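You operate a simulated robot arm through the tools that you are given. There is no shell and no other tool. Be economical: measure what you need, move in short steps, check, and stop when the job is done.

You are at the controls of a simulated two-armed robot. One attempt, no reset.

TASK
Take the white cup from the top of the wide steel table and leave it on the upper shelf of the wide steel table. Take the marked cup on the top of the wide steel table and put it away on the top of the store table. Push the warmer drawer shut. Put the round cover from the top of the square table on the shelf of the end table. Put two of the tart plates from the top of the square table on the side leaf of the steam table. Shut the water drawer. Fetch the narrow tray from the top of the small table and set it on the bottom shelf of the low rack. Put two of the orange cups from the right end of the counter on the shelf of the small table. Take the blue plate from the right end of the counter and leave it on the small steel tray. Open the left cupboard door, fetch the ticket labelled "5" from the back of the counter and set it on the high left shelf of the wide cupboard, then shut the door. Open the back left door. Do these in any order. Set down upright: white cup, marked cup, orange cup.
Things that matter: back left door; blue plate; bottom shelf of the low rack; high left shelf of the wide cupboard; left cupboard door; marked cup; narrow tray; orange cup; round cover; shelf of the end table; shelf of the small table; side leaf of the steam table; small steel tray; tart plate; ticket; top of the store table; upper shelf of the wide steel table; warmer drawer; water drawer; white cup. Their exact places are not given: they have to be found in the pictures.

It is judged by the outcome, as a careful person would: the job done as asked, and still so three seconds after it is handed in. It fails if anything else is knocked over, pushed out of place, dropped, spilled or broken. A push-on lid holds only when it is set on centred and level and pressed home; a screw cap is set on level and turned clockwise until tight.

THE ROBOT
Two 6-joint arms with three-finger grippers on one trunk, on a base that drives. Base frame: it is fixed to the floor where the robot stands at the start and does not move with it; the origin is under the middle of the robot, x ahead of it, y to its left, z up; the surface under the hand at the start is at about z = 0.8. Readings come in m, degrees, newtons and seconds.
The left shoulder is at the start at [0.022, 0.17, 1.413], the right one opposite. With the tool pointing down near the work surface each hand reaches from about 0.34 to 0.62 m from the robot's upright axis, wherever it stands, measured 20 degrees to its own side. Places, roughly: back left door [-6, -1.2, 1.1]; blue plate (15x15x5 cm) [-4.3, -1.4, 0.8]; bottom shelf of the low rack [-3.8, -3, 0.2]; high left shelf of the wide cupboard [-5, -3.5, 1.2]; left cupboard door [-5, -3.2, 1]; marked cup [0.75, -0.5, 0.75]; narrow tray (21x8x5 cm) [-4.5, -0.5, 0.7]; orange cup (8x8x9 cm) [-4.4, -1.7, 0.8]; round cover (20x19x12 cm) [-7.8, 0.6, 0.8]; shelf of the end table [-5.5, 1.4, 0.4]; shelf of the small table [-4.7, -0.5, 0.3]; side leaf of the steam table [-7.8, 0.1, 0.7]; small steel tray (30x20x3 cm) [-7.9, -1.8, 0.9]; tart plate (12x12x3 cm) [-7.9, 0.7, 0.8]; ticket [-2.75, -1.75, 0.75]; top of the store table [0.8, -1.6, 0.8]; upper shelf of the wide steel table [0.7, -0.1, 0.5]; warmer drawer [-1, 1, 0.6]; water drawer [-6.5, -1, 0.5]; white cup (8x8x9 cm) [0.7, 0, 0.8]. Payload 2.2 kg a hand.
Tool frame (each hand has its own): the origin (TCP) lies between the finger pads and is the grasp point; the fingertips stand 0.025 m ahead of it; z points along the fingers, y is the line along which they close. The gripper opens to 0.104 m. The gripper's body begins 0.074 m behind the TCP.
Orientation is told as [roll, pitch, yaw] about the base's x, y, z axes, in that order, counted from this pose: with the fingers straight down and closing along the base's y, the tool's x points along the base's -x, its y along +y and its z along -z.

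THE INTERFACE
- The arms move only by the tool step_arm. It takes "left_plan", "right_plan" or both (then of equal length, played together; a hand with none holds still); each is a list of rows, each an object (a shift or turn left out is 0, a gripper value left out holds the last) with "offset": the shift along the tool's x, y, z in cm, a list of three; "angular": the turn, a rotation vector about the tool's x, y, z in rad, a list of three. In form: [{"offset": [dx, dy, dz], "angular": [wx, wy, wz]}, ...]. A call has 1 to 8 rows; each row is the pose to reach, as a shift and turn from the pose commanded when the call began, along the tool's axes at that moment. "left_gripper" and "right_gripper" are, for a hand that has rows, the finger opening in cm, from 0 to 10.4, set as the call begins (left out, the last holds). Each row takes 0.2 s and may step no farther than 0.05 m and 8.6 degrees from the row before; otherwise, or with a gripper value out of range, the whole call is refused. Where a pose cannot be reached the arm comes as near as it can. A force on the tool above 40 N (or 10 N above the force at the start of the call, whichever is more), or a blocked arm, ends the call early, and 0.2 s more pass. Each finger halts on what it meets, pressing with about 22 N; the grip force reading is that of the motor and also rises with nothing between the fingers. The clock runs only during rows and for 0.2 s after the last one: add rows that repeat a pose to give the fingers time. It gives the time, the measured TCP pose, the force on the tool (base axes), the opening and the grip force at its end, in the units of the frame above (readings bear some noise), with the torque about the TCP (base axes, N m) and any sound that the robot's microphone picked up, and new pictures: "show" is both (left out), scene, wrist or none (wrist: the cameras of the hands that moved).
- Cameras (640 x 400 px; columns grow to the right, rows downward): "scene" is now at [0.1505, -0.0238, 1.2964]; the picture's right is [-0.25, -0.97, 0.00], its down [-0.64, 0.16, -0.75] and it looks along [0.73, -0.19, -0.66] (base axes); focal length 214 px, centre (320, 200). "left" rides on the left gripper at [0.082, -0.003, -0.104] in its tool frame; the picture's right is [0.04, 1.00, 0.00], its down [-0.75, 0.03, -0.66] and it looks along [-0.66, 0.03, 0.75] (tool axes); focal length 256 px, centre (320, 200). "right" rides on the right gripper at [0.082, 0.003, -0.104] in its tool frame; the picture's right is [-0.04, 1.00, 0.00], its down [-0.75, -0.03, -0.66] and it looks along [-0.66, -0.03, 0.75] (tool axes); focal length 256 px, centre (320, 200).
- raise_lower(by): slides the trunk up (or, below 0, down) by that many m; the arms and the scene camera ride with it, the base frame stays. It gives what a move gives, with no picture.
- drive_base(legs): drives the robot by 1 to 6 legs, each [ahead, left, turn to the left] in m, m and degrees, along the robot's own axes; the way and the turn of a leg run together, so that a leg with both is an arc; at most 1.5 m and 180 degrees a leg. The arms and the cameras ride along, it lands a little off, and it stops where it bumps. It gives what a move gives, and a new picture of the scene camera.
- turn_head(pan, tilt): turns the head with the scene camera to pan (to the left, within 60 degrees either way) and tilt (down, from -29 to 69), counted from straight ahead of the robot. It gives what a move gives, and a new picture of the scene camera.
- point_at(camera, pixels): for up to 12 pixels [column, row] of the newest picture of that camera ("zoom" is the newest enlarged one), the place [x, y, z] in the base frame of the surface seen there, good to about 0.002 m. No time passes.
- inspect(camera, box): a new picture of the part [left, top, right, bottom] of that camera's present view, enlarged. No time passes.
- finish_job(): hands the job in; it is judged then, once.

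Work in short steps. Measure before you move; look again where a grasp or a placing could have gone wrong, and mend it. You have 385 turns and 360 pictures in all, those below and enlarged ones among them. Open the grippers and draw the arms clear of the work before you hand the job in, unless the task says otherwise.

The tools are called after "Emit:" by a JSON object that holds its "name" and its "arguments". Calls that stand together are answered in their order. step_arm: Moves the arms, as the interface text tells. Its arguments: {"type":"object","properties":{"left_plan":{"type":"array","items":{"type":"object","properties":{"offset":{"type":"array","items":{"type":"number"}},"angular":{"type":"array","items":{"type":"number"}}}}},"left_gripper":{"type":"number"},"right_plan":{"type":"array","items":{"type":"object","properties":{"offset":{"type":"array","items":{"type":"number"}},"angular":{"type":"array","items":{"type":"number"}}}}},"right_gripper":{"type":"number"},"show":{"type":"string","enum":["both","scene","wrist","none"]}},"required":[]} The other tools are called the same way: raise_lower (by) slides the trunk up or down; drive_base (legs) drives the base; turn_head (pan, tilt) turns the head that bears the scene camera; point_at (camera, pixels) gives the place of the surface under pixels of a picture; inspect (camera, box) takes an enlarged picture of a part of a camera's view; finish_job () hands the job in.

At the start:

```text
time: 0.0
left_tool_pos: [0.5932, 0.1531, 1.101]
left_tool_rot: [0.0, 0.0, -0.1]
left_force: [-1.2, -0.8, 0.1]
left_ft_torque: [0.02, 0.02, -0.02]
left_width: 0.1041
left_grasp_force: 0.2
right_tool_pos: [0.4856, -0.3992, 1.0156]
right_tool_rot: [0.0, 0.0, 0.0]
right_force: [0.1, 0.0, 0.6]
right_ft_torque: [0.0, 0.0, -0.02]
right_width: 0.1039
right_grasp_force: 0.1
trunk travel left (down, up): [-0.605, 0.137]
robot x, y, heading: [0.0007, 0.0014, -0.1]
head pan, tilt: [-14.3, 41.3]
```

scene: 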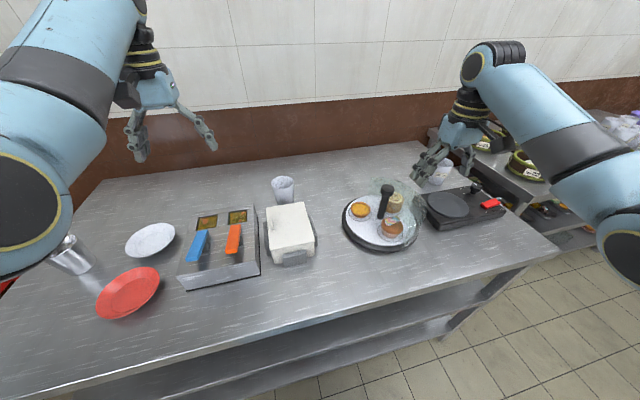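
right: 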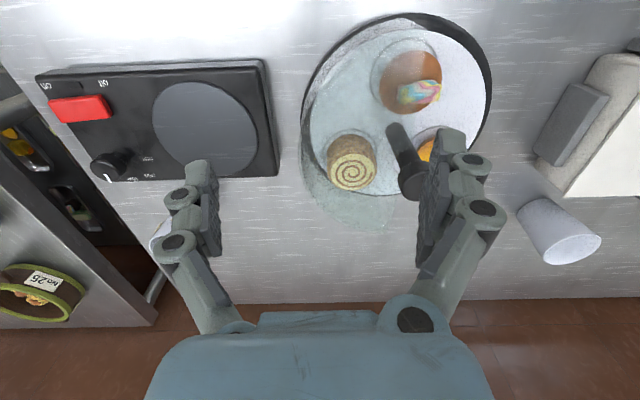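
left: 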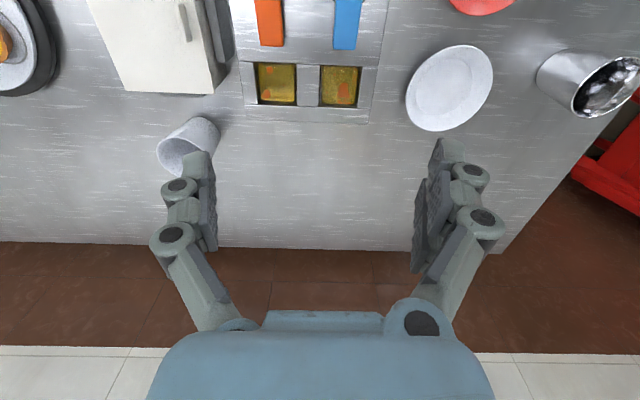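

The scene shows a white cup at about (283,188) and another cup behind the right hand at (440,172). I measure the table and those items.

Emit:
{"name": "point_at", "arguments": {"camera": "scene", "pixels": [[283, 182], [283, 198], [440, 175], [445, 166], [290, 225], [380, 185], [460, 205], [350, 330], [400, 345], [455, 320], [530, 160], [620, 115]]}}

Emit:
{"name": "inspect", "arguments": {"camera": "scene", "box": [380, 80, 640, 260]}}

Emit:
{"name": "turn_head", "arguments": {"pan": -50, "tilt": 30}}

```text
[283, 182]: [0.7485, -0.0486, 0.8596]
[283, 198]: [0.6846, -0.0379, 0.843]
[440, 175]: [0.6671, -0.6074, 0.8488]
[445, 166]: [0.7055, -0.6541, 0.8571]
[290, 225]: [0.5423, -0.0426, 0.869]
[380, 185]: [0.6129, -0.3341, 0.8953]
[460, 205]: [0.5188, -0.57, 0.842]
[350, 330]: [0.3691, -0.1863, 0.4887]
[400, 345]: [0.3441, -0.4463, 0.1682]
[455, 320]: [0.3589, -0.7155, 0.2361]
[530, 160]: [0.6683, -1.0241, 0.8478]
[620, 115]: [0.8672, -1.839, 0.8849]
```

```text
2.22 times, centred on (510, 170) of scene
```

zoom: 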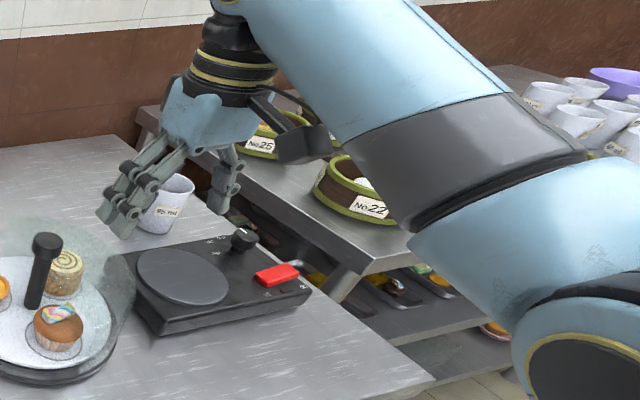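

```text
time: 1.0
left_tool_pos: [0.5937, 0.1533, 1.1011]
left_tool_rot: [-0.1, -0.1, 0.0]
left_force: [1.0, -1.7, -0.8]
left_ft_torque: [0.01, 0.0, 0.0]
left_width: 0.1038
left_grasp_force: 0.1
right_tool_pos: [0.4858, -0.4002, 1.0162]
right_tool_rot: [0.0, 0.1, 0.0]
right_force: [0.1, 0.6, 0.5]
right_ft_torque: [-0.03, 0.0, 0.01]
right_width: 0.1041
right_grasp_force: 0.1
trunk travel left (down, up): [-0.605, 0.137]
robot x, y, heading: [0.0018, -0.0037, 0.3]
head pan, tilt: [-50.0, 30.0]
```

scene: 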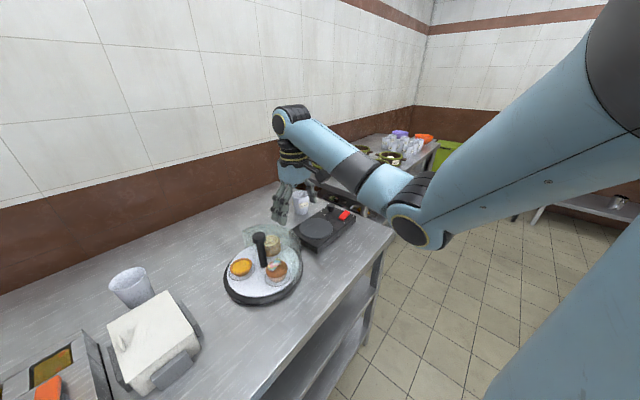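

The marked cup is near (0.69,-0.63), the white one near (0.72,-0.045). I look down at the table's front edge and shelf to learn the clearance.

Emit:
{"name": "turn_head", "arguments": {"pan": 0, "tilt": 65}}

```text
time: 2.2
left_tool_pos: [0.594, 0.153, 1.1007]
left_tool_rot: [0.0, 0.0, 0.0]
left_force: [0.5, -0.5, 0.0]
left_ft_torque: [0.01, 0.0, -0.02]
left_width: 0.1037
left_grasp_force: 0.0
right_tool_pos: [0.4847, -0.3991, 1.016]
right_tool_rot: [0.0, 0.0, 0.0]
right_force: [-0.4, 0.3, 0.0]
right_ft_torque: [0.02, 0.0, -0.01]
right_width: 0.1042
right_grasp_force: 0.0
trunk travel left (down, up): [-0.605, 0.137]
robot x, y, heading: [-0.0026, -0.0007, -0.1]
head pan, tilt: [0.0, 65.0]
```

scene: 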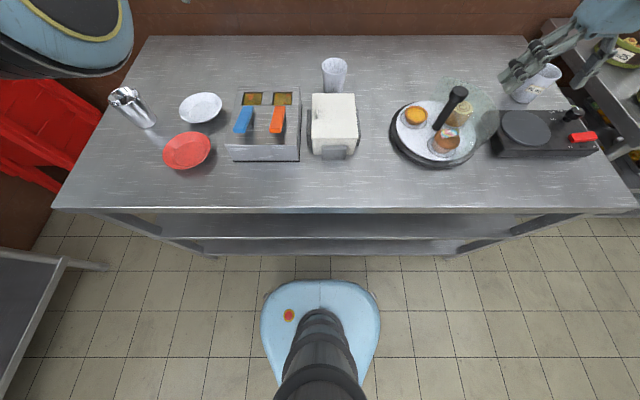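

Emit:
{"name": "point_at", "arguments": {"camera": "scene", "pixels": [[320, 205], [320, 213], [320, 225], [320, 239], [320, 246], [320, 282], [334, 62], [334, 72], [370, 190], [310, 100], [358, 100], [340, 240]]}}

Emit:
{"name": "inspect", "arguments": {"camera": "scene", "box": [220, 30, 420, 260]}}

```text
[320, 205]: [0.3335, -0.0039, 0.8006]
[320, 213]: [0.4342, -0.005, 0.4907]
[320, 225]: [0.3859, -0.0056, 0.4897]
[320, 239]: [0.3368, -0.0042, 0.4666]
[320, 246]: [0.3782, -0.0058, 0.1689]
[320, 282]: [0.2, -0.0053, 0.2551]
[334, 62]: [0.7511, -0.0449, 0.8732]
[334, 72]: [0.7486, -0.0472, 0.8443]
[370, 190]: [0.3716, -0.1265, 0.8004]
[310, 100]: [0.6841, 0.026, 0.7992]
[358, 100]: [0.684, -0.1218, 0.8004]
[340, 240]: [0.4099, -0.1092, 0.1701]
```

```text
1.74 times, centred on (320, 145) of scene
```

zoom: 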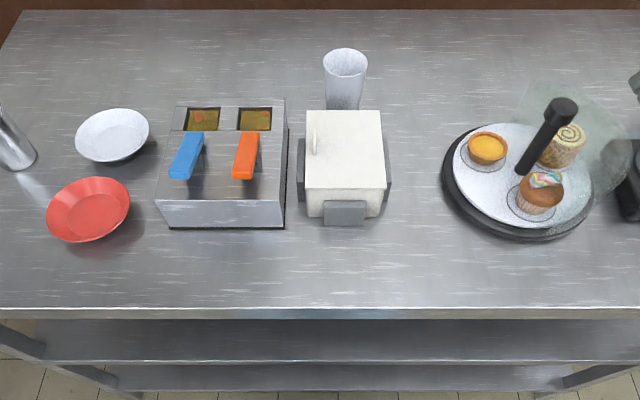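

Table top z=0.80, shelf z=0.49, front edges x≈0.33, box top ≈0.87. I drive 0.1 m ahead and 0.2 m to the right to bring the white cup in the left arm's reach.

Emit:
{"name": "drive_base", "arguments": {"legs": [[0.09, -0.22, 0]]}}

```text
time: 3.9
left_tool_pos: [0.6567, -0.0338, 1.1029]
left_tool_rot: [0.0, -0.1, 1.8]
left_force: [0.7, 0.0, -0.2]
left_ft_torque: [0.05, -0.01, -0.02]
left_width: 0.1039
left_grasp_force: 0.0
right_tool_pos: [0.5662, -0.5899, 1.016]
right_tool_rot: [0.0, -0.1, 1.7]
right_force: [-0.7, -1.2, 1.0]
right_ft_torque: [0.1, -0.11, 0.05]
right_width: 0.104
right_grasp_force: 0.0
trunk travel left (down, up): [-0.605, 0.137]
robot x, y, heading: [0.0698, -0.2081, 2.0]
head pan, tilt: [0.0, 65.0]
```

scene: 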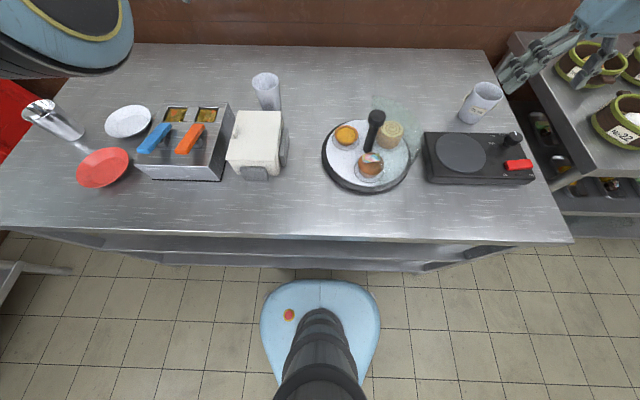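

Both cups are visible now: the white at (267,88), the marked at (480,100). I measure their rims.

Emit:
{"name": "point_at", "arguments": {"camera": "scene", "pixels": [[253, 82], [279, 82], [266, 92], [265, 73], [270, 105], [473, 92], [502, 92], [488, 84], [482, 98], [472, 118], [255, 118], [240, 118]]}}

Emit:
{"name": "inspect", "arguments": {"camera": "scene", "box": [200, 40, 540, 250]}}

```text
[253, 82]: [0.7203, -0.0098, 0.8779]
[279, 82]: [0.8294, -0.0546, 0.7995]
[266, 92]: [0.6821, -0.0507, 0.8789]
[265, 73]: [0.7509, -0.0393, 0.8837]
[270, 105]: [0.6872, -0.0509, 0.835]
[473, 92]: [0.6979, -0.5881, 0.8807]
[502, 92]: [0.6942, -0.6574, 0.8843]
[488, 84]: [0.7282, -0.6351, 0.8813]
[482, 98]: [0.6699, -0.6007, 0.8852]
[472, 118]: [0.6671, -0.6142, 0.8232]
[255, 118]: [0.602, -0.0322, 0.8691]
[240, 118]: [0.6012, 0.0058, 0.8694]
```

```text
1.88 times, centred on (370, 145) of scene
```

zoom: 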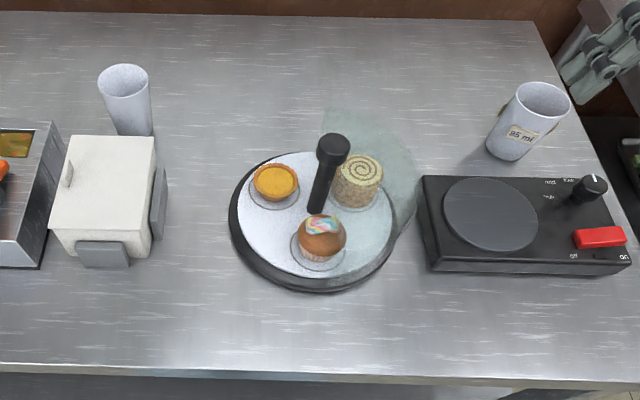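

White cup centre ≈ (0.716,-0.046), rim z 0.884. I tilt the left hand 25° forward, so it clears the box, and descend over the cup.

Emit:
{"name": "step_arm", "arguments": {"left_plan": [{"offset": [-2, -0.5, 2], "angular": [0, -0.11, 0]}, {"offset": [-4, -1, 5], "angular": [0, -0.22, 0]}, {"offset": [-5.9, -1.4, 9], "angular": [0, -0.33, 0]}, {"offset": [-5.9, -1.4, 12], "angular": [0, -0.436, 0]}, {"offset": [-5.9, -1.4, 14], "angular": [0, -0.436, 0]}, {"offset": [-5.9, -1.4, 14], "angular": [0, -0.436, 0]}], "left_gripper": 10.4, "show": "wrist"}}

```text
time: 5.3
left_tool_pos: [0.7168, -0.0467, 0.9601]
left_tool_rot: [0.0, -25.0, 1.8]
left_force: [0.2, -0.4, 0.8]
left_ft_torque: [0.0, 0.0, 0.01]
left_width: 0.104
left_grasp_force: 0.0
right_tool_pos: [0.5665, -0.5907, 1.0157]
right_tool_rot: [0.0, 0.0, 1.8]
right_force: [-0.1, 0.0, -0.1]
right_ft_torque: [-0.01, 0.0, -0.01]
right_width: 0.1042
right_grasp_force: 0.0
trunk travel left (down, up): [-0.605, 0.137]
robot x, y, heading: [0.0692, -0.2044, 1.6]
head pan, tilt: [0.0, 65.0]
```

left: 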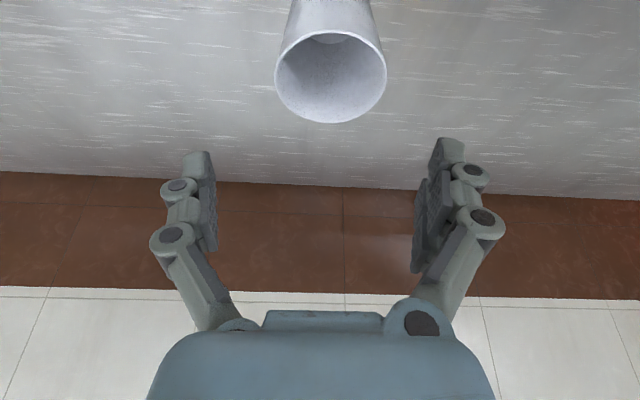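

The cup mouth is well centred between fingers. Descend 10 cm vertically, then close.

Emit:
{"name": "step_arm", "arguments": {"left_plan": [{"offset": [1.7, 0, 3.6]}, {"offset": [3.4, 0, 7.2]}, {"offset": [4.23, 0, 9.06]}, {"offset": [4.23, 0, 9.06]}], "show": "scene"}}

Emit:
{"name": "step_arm", "arguments": {"left_plan": [{"offset": [0, 0, 0]}, {"offset": [0, 0, 0]}, {"offset": [0, 0, 0]}], "left_gripper": 5.5, "show": "wrist"}}

```text
time: 6.3
left_tool_pos: [0.7151, -0.0481, 0.8588]
left_tool_rot: [0.0, -25.0, 1.8]
left_force: [-0.6, -0.4, 0.0]
left_ft_torque: [-0.01, 0.01, 0.02]
left_width: 0.104
left_grasp_force: 0.0
right_tool_pos: [0.5664, -0.5905, 1.0163]
right_tool_rot: [0.0, 0.0, 1.7]
right_force: [-0.6, -0.8, 0.0]
right_ft_torque: [0.02, -0.03, -0.01]
right_width: 0.1039
right_grasp_force: 0.0
trunk travel left (down, up): [-0.605, 0.137]
robot x, y, heading: [0.0722, -0.2073, 1.9]
head pan, tilt: [0.0, 65.0]
```

scene: 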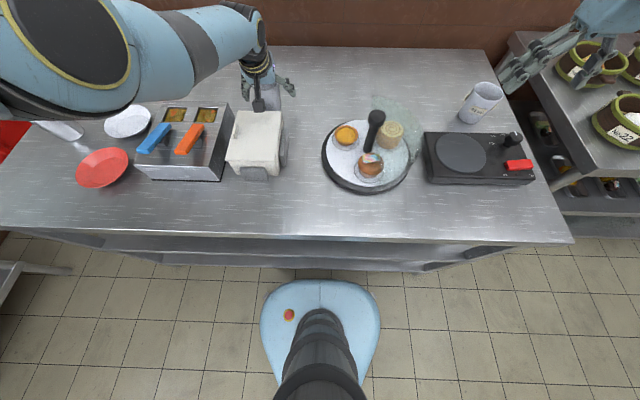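

```text
time: 7.1
left_tool_pos: [0.7151, -0.0481, 0.8589]
left_tool_rot: [0.0, -25.1, 1.8]
left_force: [-0.2, 0.2, 3.0]
left_ft_torque: [0.08, 0.04, 0.02]
left_width: 0.0764
left_grasp_force: 21.9
right_tool_pos: [0.566, -0.5892, 1.0157]
right_tool_rot: [0.1, 0.1, 1.8]
right_force: [1.1, 0.2, -0.1]
right_ft_torque: [0.01, -0.01, -0.03]
right_width: 0.1039
right_grasp_force: 0.1
trunk travel left (down, up): [-0.605, 0.137]
robot x, y, heading: [0.0727, -0.2062, 1.7]
head pan, tilt: [0.0, 65.0]
```

left: 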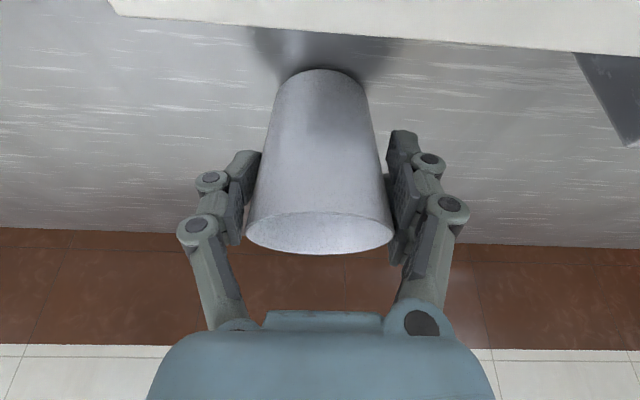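

Gripped (width 7.6 cm). Lift 14 cm, then back the base off so I can regrasp the cup horizontally near the table's front.

Emit:
{"name": "step_arm", "arguments": {"left_plan": [{"offset": [-2, 0, -4.2]}, {"offset": [-4, 0, -8.5]}, {"offset": [-5.9, 0, -12.7]}, {"offset": [-5.9, 0, -12.7]}], "show": "none"}}

Emit:
{"name": "drive_base", "arguments": {"legs": [[-0.27, 0, -1.8]]}}

```text
time: 8.1
left_tool_pos: [0.7148, -0.0455, 1.0018]
left_tool_rot: [0.0, -25.0, 1.9]
left_force: [0.9, 0.8, -1.1]
left_ft_torque: [0.02, 0.02, 0.04]
left_width: 0.0763
left_grasp_force: 22.5
right_tool_pos: [0.567, -0.5892, 1.0155]
right_tool_rot: [0.0, -0.1, 1.8]
right_force: [-0.4, -0.2, -0.1]
right_ft_torque: [-0.04, 0.0, 0.02]
right_width: 0.104
right_grasp_force: 0.0
trunk travel left (down, up): [-0.605, 0.137]
robot x, y, heading: [0.0699, -0.2068, 1.9]
head pan, tilt: [0.0, 65.0]
```

```text
time: 10.1
left_tool_pos: [0.4509, -0.0699, 1.0008]
left_tool_rot: [0.0, -25.0, 0.0]
left_force: [0.1, -0.1, 0.0]
left_ft_torque: [0.0, -0.01, 0.01]
left_width: 0.0761
left_grasp_force: 22.2
right_tool_pos: [0.2855, -0.6096, 1.0162]
right_tool_rot: [0.1, 0.1, 0.0]
right_force: [-0.5, -0.2, 0.0]
right_ft_torque: [0.01, 0.01, -0.01]
right_width: 0.1043
right_grasp_force: 0.2
trunk travel left (down, up): [-0.605, 0.137]
robot x, y, heading: [-0.2017, -0.2081, -0.1]
head pan, tilt: [0.0, 65.0]
```

scene: 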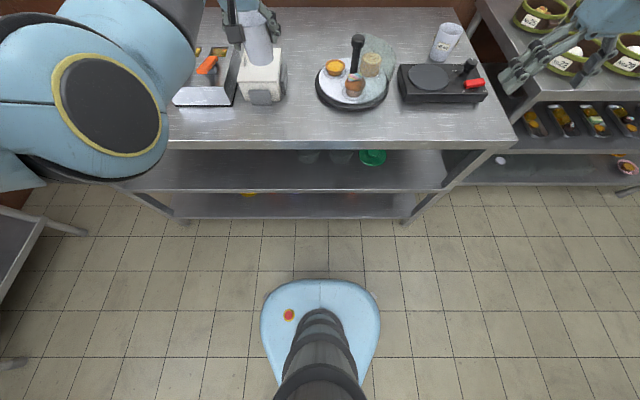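

Cup held at (0.45,-0.07,1.00). I bring it to (0.40,-0.10) and set it on the table.

Emit:
{"name": "step_arm", "arguments": {"left_plan": [{"offset": [3.5, -2, -1.6]}, {"offset": [5, -3, -2.3]}, {"offset": [6.9, -3, 1.9]}, {"offset": [8.9, -3, 6.2]}, {"offset": [10.5, -3, 9.6]}, {"offset": [10.8, -3, 10.15]}, {"offset": [10.8, -3, 10.15]}], "show": "wrist"}}

```text
time: 11.7
left_tool_pos: [0.3997, -0.0887, 0.8654]
left_tool_rot: [0.7, -25.3, 0.0]
left_force: [-0.4, 0.2, -1.6]
left_ft_torque: [0.02, 0.02, 0.02]
left_width: 0.0757
left_grasp_force: 22.2
right_tool_pos: [0.2859, -0.6096, 1.0167]
right_tool_rot: [0.0, 0.1, 0.0]
right_force: [0.6, 0.4, -0.6]
right_ft_torque: [0.01, 0.0, 0.0]
right_width: 0.1038
right_grasp_force: 0.0
trunk travel left (down, up): [-0.605, 0.137]
robot x, y, heading: [-0.1998, -0.21, 0.0]
head pan, tilt: [0.0, 65.0]
```

left: 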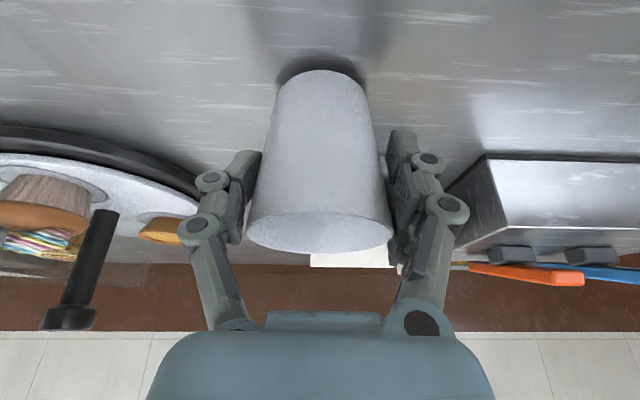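

Cup hovers ~6 mm above the table; lower it with the trunk.

Emit:
{"name": "raise_lower", "arguments": {"by": -0.007}}

Emit:
{"name": "step_arm", "arguments": {"left_plan": [{"offset": [0, 0, 0]}, {"offset": [0, 0, 0]}, {"offset": [0, 0, 0]}], "left_gripper": 10.4, "show": "wrist"}}

```text
time: 12.2
left_tool_pos: [0.4002, -0.0887, 0.8588]
left_tool_rot: [0.9, -25.5, 0.1]
left_force: [3.7, -1.3, 19.0]
left_ft_torque: [-0.19, -0.13, 0.15]
left_width: 0.0757
left_grasp_force: 22.1
right_tool_pos: [0.2848, -0.6108, 1.009]
right_tool_rot: [0.1, 0.0, 0.0]
right_force: [1.4, -0.5, -0.1]
right_ft_torque: [0.05, 0.0, 0.01]
right_width: 0.104
right_grasp_force: 0.1
trunk travel left (down, up): [-0.598, 0.144]
robot x, y, heading: [-0.2008, -0.2096, -0.0]
head pan, tilt: [0.0, 65.0]
```

```text
time: 13.0
left_tool_pos: [0.3981, -0.0885, 0.8568]
left_tool_rot: [0.8, -25.3, 0.0]
left_force: [-1.3, -0.1, -0.6]
left_ft_torque: [0.02, -0.01, -0.02]
left_width: 0.104
left_grasp_force: 0.0
right_tool_pos: [0.2854, -0.6099, 1.0093]
right_tool_rot: [0.0, 0.0, -0.1]
right_force: [-0.1, -0.2, -0.4]
right_ft_torque: [0.01, -0.03, 0.03]
right_width: 0.1041
right_grasp_force: 0.1
trunk travel left (down, up): [-0.598, 0.144]
robot x, y, heading: [-0.197, -0.2137, 0.1]
head pan, tilt: [0.0, 65.0]
```

left: 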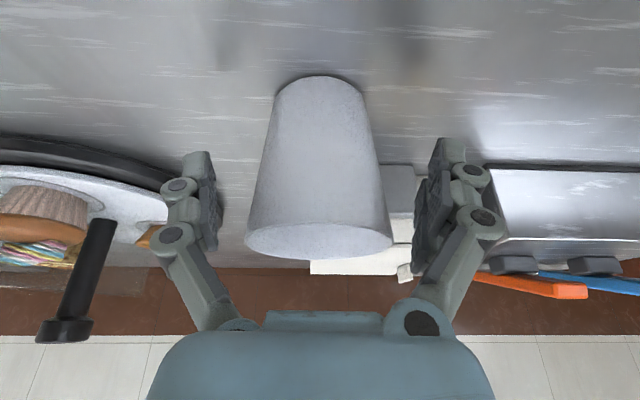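

Cup released and standing. I rise clear, tilt to 60°, and back off a bit more for a near-horizontal regrasp.

Emit:
{"name": "step_arm", "arguments": {"left_plan": [{"offset": [-2.1, 0, -4.5]}, {"offset": [-4.2, 0, -9]}, {"offset": [-4.2, 0, -9], "angular": [0, -0.13, 0]}, {"offset": [-4.2, 0, -9], "angular": [0, -0.26, 0]}, {"offset": [-4.2, 0, -9], "angular": [0, -0.39, 0]}, {"offset": [-4.2, 0, -9], "angular": [0, -0.52, 0]}, {"offset": [-4.2, 0, -9], "angular": [0, -0.61, 0]}, {"offset": [-4.2, 0, -9], "angular": [0, -0.61, 0]}], "show": "none"}}

Emit:
{"name": "drive_base", "arguments": {"legs": [[-0.22, 0, 0]]}}

```text
time: 14.1
left_tool_pos: [0.4143, -0.0092, 0.9642]
left_tool_rot: [11.5, -43.0, -5.4]
left_force: [-0.7, -0.2, -0.1]
left_ft_torque: [0.02, -0.02, -0.04]
left_width: 0.104
left_grasp_force: 0.1
right_tool_pos: [0.2845, -0.61, 1.0082]
right_tool_rot: [0.0, 0.0, 0.0]
right_force: [-0.2, 1.1, 0.8]
right_ft_torque: [-0.04, 0.0, -0.03]
right_width: 0.1041
right_grasp_force: 0.1
trunk travel left (down, up): [-0.598, 0.144]
robot x, y, heading: [-0.2003, -0.2067, 0.1]
head pan, tilt: [0.0, 65.0]
stopped in row 5 (left hand): the arm was blocked; the commanded pose is now the measured one
```

```text
time: 15.8
left_tool_pos: [0.1951, -0.0076, 0.9646]
left_tool_rot: [11.6, -43.1, -5.1]
left_force: [-0.2, -1.1, 1.0]
left_ft_torque: [-0.03, -0.02, 0.03]
left_width: 0.1039
left_grasp_force: 0.1
right_tool_pos: [0.0682, -0.6086, 1.0088]
right_tool_rot: [0.0, 0.1, 0.2]
right_force: [-1.0, 0.0, 1.0]
right_ft_torque: [0.01, -0.04, 0.01]
right_width: 0.104
right_grasp_force: 0.2
trunk travel left (down, up): [-0.598, 0.144]
robot x, y, heading: [-0.42, -0.2116, 0.5]
head pan, tilt: [0.0, 65.0]
```

scene: 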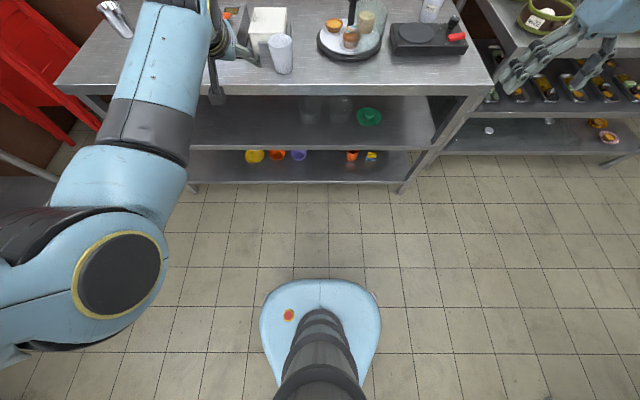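

The arm is cramped with the trunk high. I lower the trunk 0.3 m (hands are in free space in front of the table) so a horizontal approach becomes natural.

Emit:
{"name": "raise_lower", "arguments": {"by": -0.3}}

Emit:
{"name": "step_arm", "arguments": {"left_plan": [{"offset": [0, 0, 0], "angular": [0.044, -0.1, -0.029]}, {"offset": [0, 0, 0], "angular": [0.087, -0.2, -0.057]}, {"offset": [0, 0, 0], "angular": [0.131, -0.297, -0.086]}, {"offset": [0, 0, 0], "angular": [0.131, -0.297, -0.086]}], "show": "scene"}}

```text
time: 18.8
left_tool_pos: [0.1956, -0.0007, 0.665]
left_tool_rot: [12.4, -43.0, -5.6]
left_force: [-0.4, -1.1, 0.3]
left_ft_torque: [-0.03, 0.02, 0.02]
left_width: 0.1039
left_grasp_force: 0.1
right_tool_pos: [0.0685, -0.6085, 0.7088]
right_tool_rot: [-0.1, 0.0, 0.2]
right_force: [0.8, 0.8, 0.1]
right_ft_torque: [-0.01, 0.01, -0.02]
right_width: 0.1039
right_grasp_force: 0.0
trunk travel left (down, up): [-0.298, 0.444]
robot x, y, heading: [-0.418, -0.2108, 0.3]
head pan, tilt: [0.0, 65.0]
```

```text
time: 19.8
left_tool_pos: [0.1951, -0.0069, 0.6653]
left_tool_rot: [-0.2, -60.5, 0.2]
left_force: [0.1, 0.2, 0.8]
left_ft_torque: [0.02, 0.01, 0.0]
left_width: 0.1038
left_grasp_force: 0.1
right_tool_pos: [0.0675, -0.6084, 0.7085]
right_tool_rot: [-0.1, 0.0, 0.3]
right_force: [-0.1, 0.5, 0.2]
right_ft_torque: [0.02, 0.01, 0.03]
right_width: 0.104
right_grasp_force: 0.1
trunk travel left (down, up): [-0.298, 0.444]
robot x, y, heading: [-0.4211, -0.2115, 0.0]
head pan, tilt: [0.0, 65.0]
```

scene: 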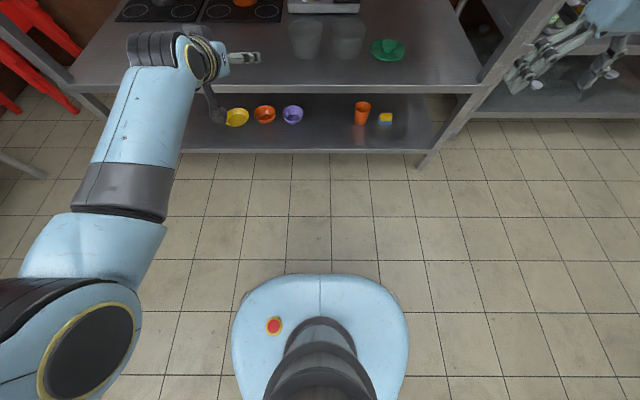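

Pose is now 60° tilt. Look ahead to see the cup and the shelf's free space.

Emit:
{"name": "turn_head", "arguments": {"pan": 0, "tilt": 32}}

Emit:
{"name": "point_at", "arguments": {"camera": "scene", "pixels": [[320, 200]]}}

```text
time: 20.8
left_tool_pos: [0.1944, -0.0073, 0.6638]
left_tool_rot: [-0.2, -60.4, -0.1]
left_force: [-0.3, 0.0, -0.4]
left_ft_torque: [0.01, 0.0, 0.0]
left_width: 0.1039
left_grasp_force: 0.1
right_tool_pos: [0.0685, -0.6082, 0.7088]
right_tool_rot: [0.0, -0.1, 0.2]
right_force: [0.3, 0.1, -0.4]
right_ft_torque: [-0.01, 0.01, -0.01]
right_width: 0.1041
right_grasp_force: 0.0
trunk travel left (down, up): [-0.298, 0.444]
robot x, y, heading: [-0.4202, -0.2122, 0.1]
head pan, tilt: [0.0, 32.0]
```

scene: 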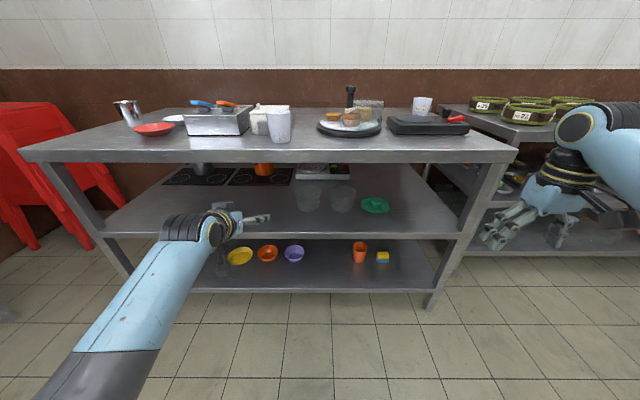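

```text
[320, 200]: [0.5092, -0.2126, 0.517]
```

Free shelf space shows in front around (270-290,225). Measure cup rim (279,110), shelf spots, glasses and green thing.

Emit:
{"name": "point_at", "arguments": {"camera": "scene", "pixels": [[267, 110], [290, 110], [279, 125], [279, 142], [260, 225], [285, 225], [250, 232], [310, 209], [340, 210], [375, 212], [240, 180], [320, 160]]}}

Emit:
{"name": "inspect", "arguments": {"camera": "scene", "box": [130, 90, 450, 290]}}

```text
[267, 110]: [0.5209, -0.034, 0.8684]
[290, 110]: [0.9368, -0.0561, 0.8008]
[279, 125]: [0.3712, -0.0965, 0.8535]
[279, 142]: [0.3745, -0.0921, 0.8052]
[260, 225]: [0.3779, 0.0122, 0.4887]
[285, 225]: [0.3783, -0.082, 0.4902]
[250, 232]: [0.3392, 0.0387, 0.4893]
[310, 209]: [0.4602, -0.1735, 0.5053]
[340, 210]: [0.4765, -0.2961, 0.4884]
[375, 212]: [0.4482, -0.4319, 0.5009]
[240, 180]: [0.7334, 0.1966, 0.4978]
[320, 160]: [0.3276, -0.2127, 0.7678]
```

```text
2.00 times, centred on (290, 190) of scene
```

zoom: 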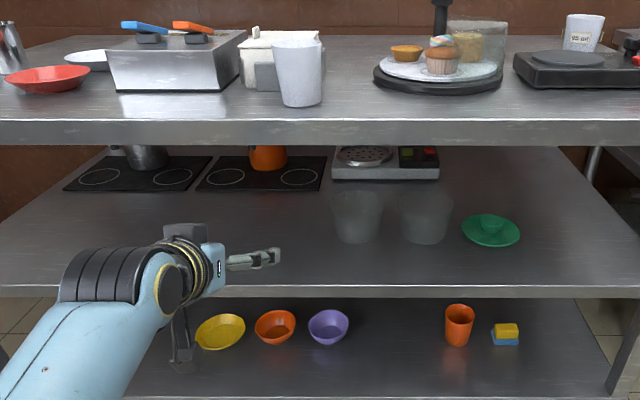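

I approach the cup from the front at 60° tilt: up to z 0.855, y −0.093, then forward.

Emit:
{"name": "step_arm", "arguments": {"left_plan": [{"offset": [-3.31, -1.72, -1.91]}, {"offset": [-6.62, -3.44, -3.82]}, {"offset": [-9.93, -5.16, -5.73]}, {"offset": [-13.24, -6.88, -7.64]}, {"offset": [-16.54, -8.6, -9.55]}, {"offset": [-18.8, -8.6, -5.65]}, {"offset": [-21.0, -8.6, -1.75]}, {"offset": [-21.0, -8.6, -1.75]}], "left_gripper": 10.4, "show": "both"}}

```text
time: 21.7
left_tool_pos: [0.189, 0.0118, 0.7724]
left_tool_rot: [20.9, -57.6, -16.4]
left_force: [-0.5, -0.4, 0.1]
left_ft_torque: [0.02, 0.01, 0.0]
left_width: 0.1041
left_grasp_force: 0.0
right_tool_pos: [0.0682, -0.6081, 0.7084]
right_tool_rot: [0.0, 0.1, 0.2]
right_force: [0.1, 0.3, 1.1]
right_ft_torque: [0.01, 0.01, 0.0]
right_width: 0.1041
right_grasp_force: 0.0
trunk travel left (down, up): [-0.298, 0.444]
robot x, y, heading: [-0.421, -0.212, 0.1]
head pan, tilt: [0.0, 32.0]
stopped in row 4 (left hand): the arm was blocked; the commanded pose is now the measured one
```

scene: 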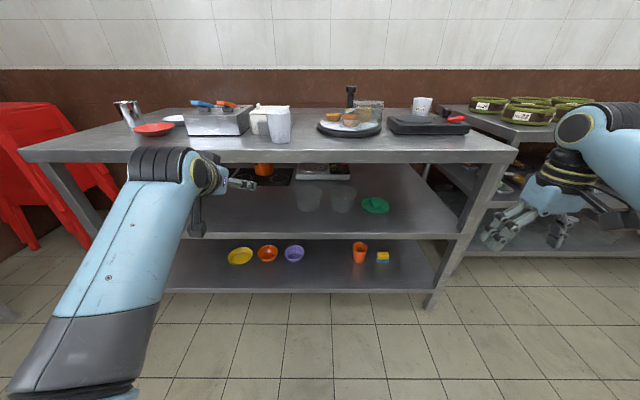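
left: 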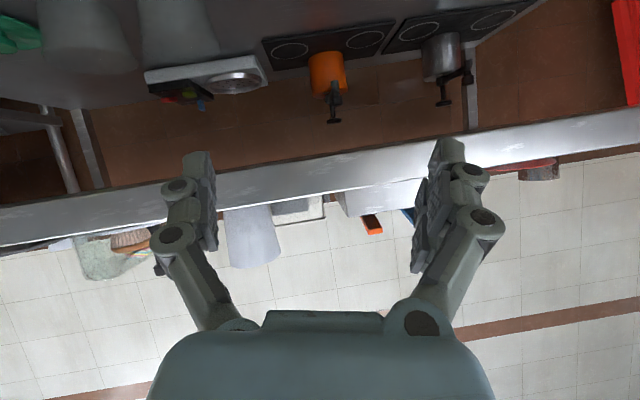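

The arm jammed because the hand went inward of its shoulder. I shift the base 0.13 m right so the hand lines up with the cup, then straighten the hand.

Emit:
{"name": "drive_base", "arguments": {"legs": [[0, -0.12, 0]]}}

Emit:
{"name": "step_arm", "arguments": {"left_plan": [{"offset": [0, 0, 0], "angular": [0.062, -0.007, -0.077]}, {"offset": [0, 0, 0], "angular": [0.124, -0.014, -0.154]}, {"offset": [0, 0, 0], "angular": [0.124, -0.014, -0.154]}], "show": "none"}}

```text
time: 22.9
left_tool_pos: [0.1901, -0.1071, 0.7728]
left_tool_rot: [20.8, -57.6, -16.3]
left_force: [-1.4, -0.4, 0.2]
left_ft_torque: [0.04, 0.0, 0.05]
left_width: 0.1038
left_grasp_force: 0.1
right_tool_pos: [0.0677, -0.7258, 0.7064]
right_tool_rot: [0.0, 0.0, 0.2]
right_force: [0.3, 0.3, 0.0]
right_ft_torque: [0.05, 0.01, -0.02]
right_width: 0.1039
right_grasp_force: 0.0
trunk travel left (down, up): [-0.298, 0.444]
robot x, y, heading: [-0.4203, -0.3295, 0.2]
head pan, tilt: [0.0, 32.0]
```

scene: 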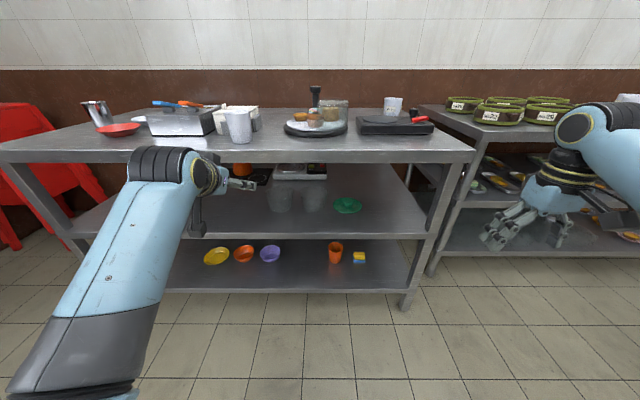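

```text
time: 23.7
left_tool_pos: [0.1893, -0.1071, 0.7719]
left_tool_rot: [-0.7, -60.0, 0.4]
left_force: [0.4, 0.8, 0.9]
left_ft_torque: [0.03, 0.01, -0.02]
left_width: 0.1041
left_grasp_force: 0.1
right_tool_pos: [0.0681, -0.7251, 0.7093]
right_tool_rot: [0.0, 0.0, 0.2]
right_force: [-0.3, -0.5, -0.5]
right_ft_torque: [0.01, -0.01, 0.0]
right_width: 0.1041
right_grasp_force: 0.1
trunk travel left (down, up): [-0.298, 0.444]
robot x, y, heading: [-0.4163, -0.3274, 0.1]
head pan, tilt: [0.0, 32.0]
```

Straight again. Now up 8.3 cm, then forward to the cup.

Emit:
{"name": "step_arm", "arguments": {"left_plan": [{"offset": [-3.6, 0.6, -2.1]}, {"offset": [-7.2, 1.2, -4.15]}, {"offset": [-9.2, 1.2, -0.65]}, {"offset": [-11.2, 1.2, 2.85]}, {"offset": [-13.2, 1.2, 6.3]}, {"offset": [-15.2, 1.2, 9.8]}, {"offset": [-17.2, 1.2, 13.2]}, {"offset": [-17.9, 1.2, 14.35]}], "show": "both"}}

```text
time: 25.5
left_tool_pos: [0.4032, -0.0956, 0.8557]
left_tool_rot: [-0.6, -60.0, 0.2]
left_force: [0.0, -0.6, -0.3]
left_ft_torque: [-0.03, 0.0, 0.03]
left_width: 0.1038
left_grasp_force: 0.2
right_tool_pos: [0.0694, -0.7255, 0.7083]
right_tool_rot: [0.0, -0.1, 0.2]
right_force: [0.1, -1.1, 0.5]
right_ft_torque: [0.03, 0.01, 0.02]
right_width: 0.104
right_grasp_force: 0.1
trunk travel left (down, up): [-0.298, 0.444]
robot x, y, heading: [-0.4161, -0.3246, 0.2]
head pan, tilt: [0.0, 32.0]
```

scene: 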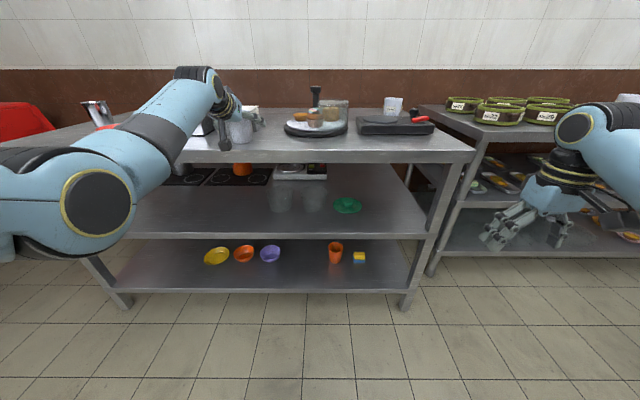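
left: 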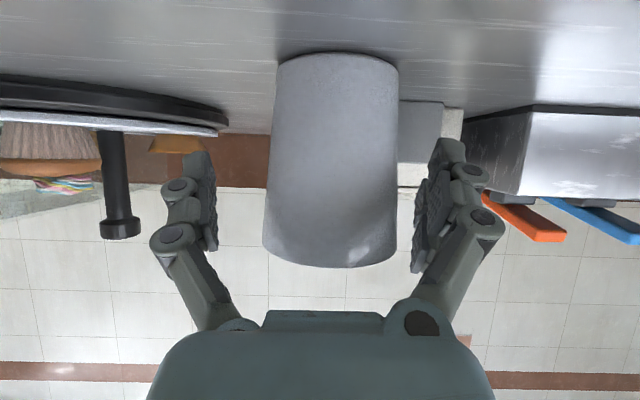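

Cup is between the fingers. Close, then lift slightly and back out.

Emit:
{"name": "step_arm", "arguments": {"left_plan": [{"offset": [0, 0, 0]}, {"offset": [0, 0, 0]}, {"offset": [0, 0, 0]}], "left_gripper": 5, "show": "none"}}

Emit:
{"name": "step_arm", "arguments": {"left_plan": [{"offset": [-2.6, 0, -1.5]}, {"offset": [-0.5, 0, -5]}, {"offset": [1.5, 0, -8.5]}, {"offset": [3.5, 0, -12]}, {"offset": [5.5, 0, -15.4]}, {"offset": [7.4, 0, -18.8]}, {"offset": [7.4, 0, -18.8]}], "show": "wrist"}}

```text
time: 26.3
left_tool_pos: [0.4023, -0.0946, 0.8574]
left_tool_rot: [-0.6, -60.1, 0.3]
left_force: [0.0, 0.1, 0.8]
left_ft_torque: [-0.01, -0.02, -0.01]
left_width: 0.0698
left_grasp_force: 21.8
right_tool_pos: [0.0685, -0.7266, 0.7098]
right_tool_rot: [0.0, 0.0, 0.2]
right_force: [0.0, -0.6, -0.2]
right_ft_torque: [0.02, 0.02, 0.0]
right_width: 0.104
right_grasp_force: 0.0
trunk travel left (down, up): [-0.298, 0.444]
robot x, y, heading: [-0.4171, -0.3299, 0.5]
head pan, tilt: [0.0, 32.0]
```

```text
time: 27.9
left_tool_pos: [0.2047, -0.0948, 0.8859]
left_tool_rot: [-0.6, -60.0, 0.3]
left_force: [0.9, 0.4, -0.8]
left_ft_torque: [0.0, -0.02, 0.03]
left_width: 0.0695
left_grasp_force: 22.2
right_tool_pos: [0.0704, -0.7261, 0.7089]
right_tool_rot: [0.1, 0.0, 0.2]
right_force: [0.0, 0.0, -0.4]
right_ft_torque: [-0.01, -0.02, -0.01]
right_width: 0.1039
right_grasp_force: 0.1
trunk travel left (down, up): [-0.298, 0.444]
robot x, y, heading: [-0.4177, -0.3264, 0.2]
head pan, tilt: [0.0, 32.0]
```

left: 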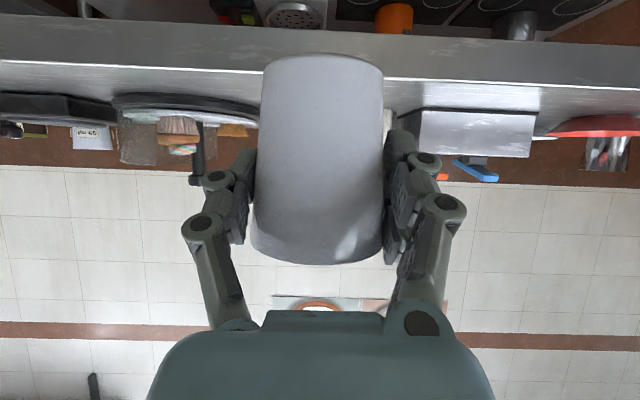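

Held. Shift left 0.09 m and lower the trunk 0.29 m to shelf height.

Emit:
{"name": "raise_lower", "arguments": {"by": -0.285}}

Emit:
{"name": "drive_base", "arguments": {"legs": [[0, 0.09, 0]]}}

```text
time: 30.8
left_tool_pos: [0.2038, -0.0952, 0.6013]
left_tool_rot: [-0.4, -60.0, 0.2]
left_force: [0.3, 0.3, 0.4]
left_ft_torque: [-0.01, 0.06, 0.01]
left_width: 0.0696
left_grasp_force: 21.8
right_tool_pos: [0.0703, -0.7261, 0.4232]
right_tool_rot: [0.0, 0.1, 0.2]
right_force: [0.4, -0.1, -1.4]
right_ft_torque: [-0.01, 0.0, -0.01]
right_width: 0.1041
right_grasp_force: 0.1
trunk travel left (down, up): [-0.013, 0.729]
robot x, y, heading: [-0.4161, -0.3292, 0.2]
head pan, tilt: [0.0, 32.0]
```

```text
time: 31.9
left_tool_pos: [0.203, -0.0052, 0.5999]
left_tool_rot: [-0.7, -60.0, 0.2]
left_force: [-0.3, -1.3, -1.0]
left_ft_torque: [-0.01, 0.0, -0.01]
left_width: 0.0695
left_grasp_force: 22.1
right_tool_pos: [0.0672, -0.6362, 0.4238]
right_tool_rot: [0.0, 0.0, 0.1]
right_force: [-0.1, 0.1, -0.4]
right_ft_torque: [0.02, 0.02, -0.01]
right_width: 0.104
right_grasp_force: 0.0
trunk travel left (down, up): [-0.013, 0.729]
robot x, y, heading: [-0.4207, -0.2373, 0.1]
head pan, tilt: [0.0, 32.0]
```

scene: 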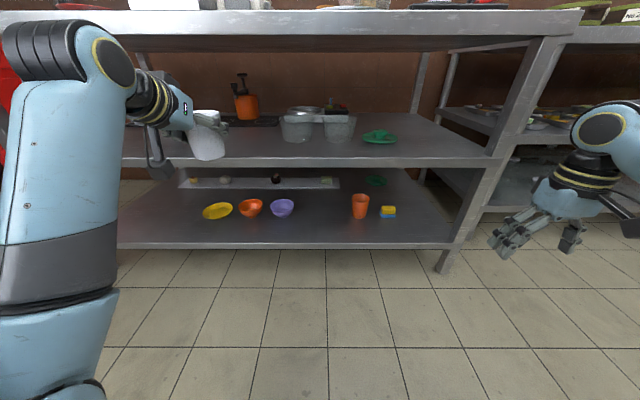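

The wrist joint at (105,60) might come near the table's edge when I push forward; measure it.

Emit:
{"name": "point_at", "arguments": {"camera": "scene", "pixels": [[105, 60], [85, 28], [60, 60], [150, 85], [180, 110], [150, 20], [205, 115], [212, 158], [30, 40]]}}

Emit:
{"name": "inspect", "arguments": {"camera": "scene", "box": [0, 0, 320, 200]}}

```text
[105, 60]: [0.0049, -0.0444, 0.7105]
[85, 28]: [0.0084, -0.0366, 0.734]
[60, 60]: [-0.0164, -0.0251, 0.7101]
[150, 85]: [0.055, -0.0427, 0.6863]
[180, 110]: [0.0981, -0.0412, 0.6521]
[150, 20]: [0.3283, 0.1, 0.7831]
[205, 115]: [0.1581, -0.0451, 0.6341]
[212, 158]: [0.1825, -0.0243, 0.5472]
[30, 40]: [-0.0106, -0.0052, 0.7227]
```

```text
2.00 times, centred on (160, 100) of scene
```

zoom: 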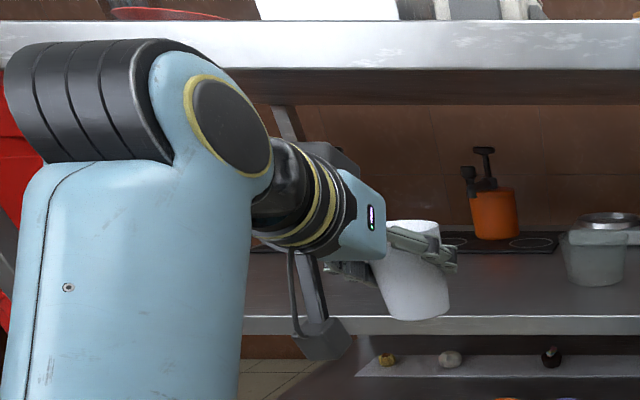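

All wrist parts are below the table's underside. Move forward 0.207 m, then down to the shelf.

Emit:
{"name": "step_arm", "arguments": {"left_plan": [{"offset": [-2.1, 0, 3.6]}, {"offset": [-4.2, 0, 7.2]}, {"offset": [-6.2, 0, 10.8]}, {"offset": [-8.3, 0, 14.4]}, {"offset": [-10.35, 0, 17.9]}, {"offset": [-8, 0, 19.3]}, {"offset": [-6.1, 0, 20.35]}, {"offset": [-6.1, 0, 20.35]}], "show": "both"}}

```text
time: 33.7
left_tool_pos: [0.41, -0.0066, 0.5529]
left_tool_rot: [-0.6, -60.0, 0.1]
left_force: [0.5, -0.8, -1.5]
left_ft_torque: [0.01, 0.0, -0.01]
left_width: 0.0698
left_grasp_force: 21.8
right_tool_pos: [0.0685, -0.6371, 0.4237]
right_tool_rot: [0.1, 0.0, 0.1]
right_force: [0.1, 0.4, 0.2]
right_ft_torque: [-0.03, -0.03, 0.0]
right_width: 0.1038
right_grasp_force: 0.0
trunk travel left (down, up): [-0.013, 0.729]
robot x, y, heading: [-0.4188, -0.2383, 0.3]
head pan, tilt: [0.0, 32.0]
```

scene: 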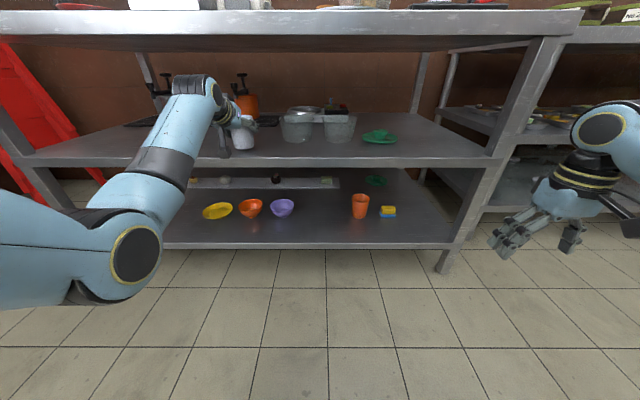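
left: 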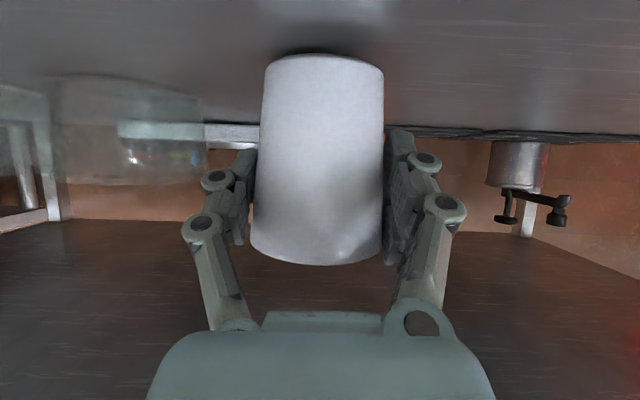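

About 6 mm above the shelf. Lower it, release, then back out.

Emit:
{"name": "step_arm", "arguments": {"left_plan": [{"offset": [0.35, 0, 0.2]}, {"offset": [0.6, 0, 0.35]}, {"offset": [0.6, 0, 0.35]}], "show": "none"}}

Emit:
{"name": "step_arm", "arguments": {"left_plan": [{"offset": [0, 0, 0]}, {"offset": [0, 0, 0]}, {"offset": [0, 0, 0]}], "left_gripper": 10.4, "show": "none"}}

Emit:
{"name": "step_arm", "arguments": {"left_plan": [{"offset": [1.5, 0, -4]}, {"offset": [3.5, 0, -7.5]}, {"offset": [5.5, 0, -11]}, {"offset": [7.5, 0, -14.5]}, {"offset": [9.5, 0, -18]}, {"offset": [11.3, 0, -21.2]}], "show": "both"}}

```text
time: 34.5
left_tool_pos: [0.41, -0.0065, 0.5474]
left_tool_rot: [-0.6, -60.2, 0.2]
left_force: [-0.5, -1.8, 6.1]
left_ft_torque: [-0.25, -0.01, 0.0]
left_width: 0.0696
left_grasp_force: 22.6
right_tool_pos: [0.0669, -0.6381, 0.4248]
right_tool_rot: [0.0, 0.1, 0.1]
right_force: [-0.4, -0.1, -0.4]
right_ft_torque: [0.01, 0.03, -0.01]
right_width: 0.1042
right_grasp_force: 0.0
trunk travel left (down, up): [-0.013, 0.729]
robot x, y, heading: [-0.4176, -0.2368, 0.2]
head pan, tilt: [0.0, 32.0]
```

```text
time: 35.3
left_tool_pos: [0.4092, -0.0064, 0.5447]
left_tool_rot: [-0.4, -59.9, 0.1]
left_force: [-0.1, 0.4, -0.2]
left_ft_torque: [0.01, -0.01, -0.04]
left_width: 0.1038
left_grasp_force: 0.0
right_tool_pos: [0.0691, -0.6361, 0.4239]
right_tool_rot: [0.0, -0.1, 0.1]
right_force: [0.3, -0.1, -0.5]
right_ft_torque: [0.02, -0.02, -0.01]
right_width: 0.104
right_grasp_force: 0.0
trunk travel left (down, up): [-0.013, 0.729]
robot x, y, heading: [-0.4184, -0.2392, 0.1]
head pan, tilt: [0.0, 32.0]
```

```text
time: 36.7
left_tool_pos: [0.1679, -0.0067, 0.5521]
left_tool_rot: [-0.5, -60.0, 0.3]
left_force: [0.0, -0.2, -0.4]
left_ft_torque: [-0.03, 0.0, 0.0]
left_width: 0.1039
left_grasp_force: 0.1
right_tool_pos: [0.0676, -0.6374, 0.423]
right_tool_rot: [0.0, 0.0, 0.1]
right_force: [0.7, -0.3, -1.2]
right_ft_torque: [0.0, 0.03, 0.01]
right_width: 0.1042
right_grasp_force: 0.0
trunk travel left (down, up): [-0.013, 0.729]
robot x, y, heading: [-0.4164, -0.2387, 0.1]
head pan, tilt: [0.0, 32.0]
```

scene: 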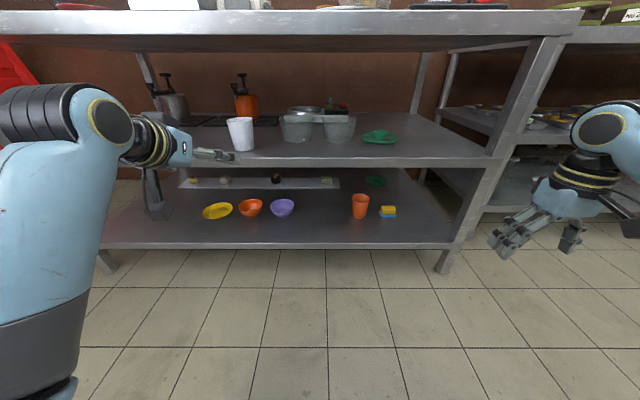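
left: 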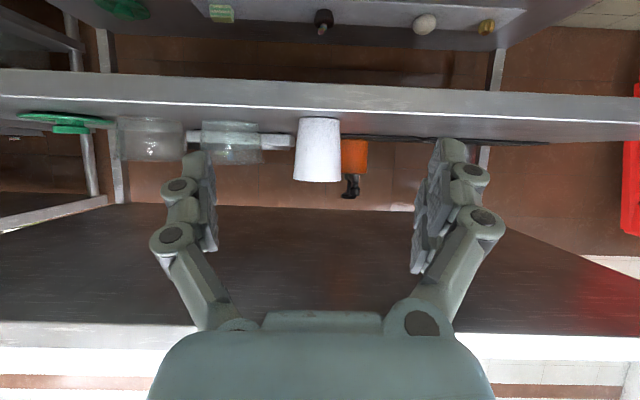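

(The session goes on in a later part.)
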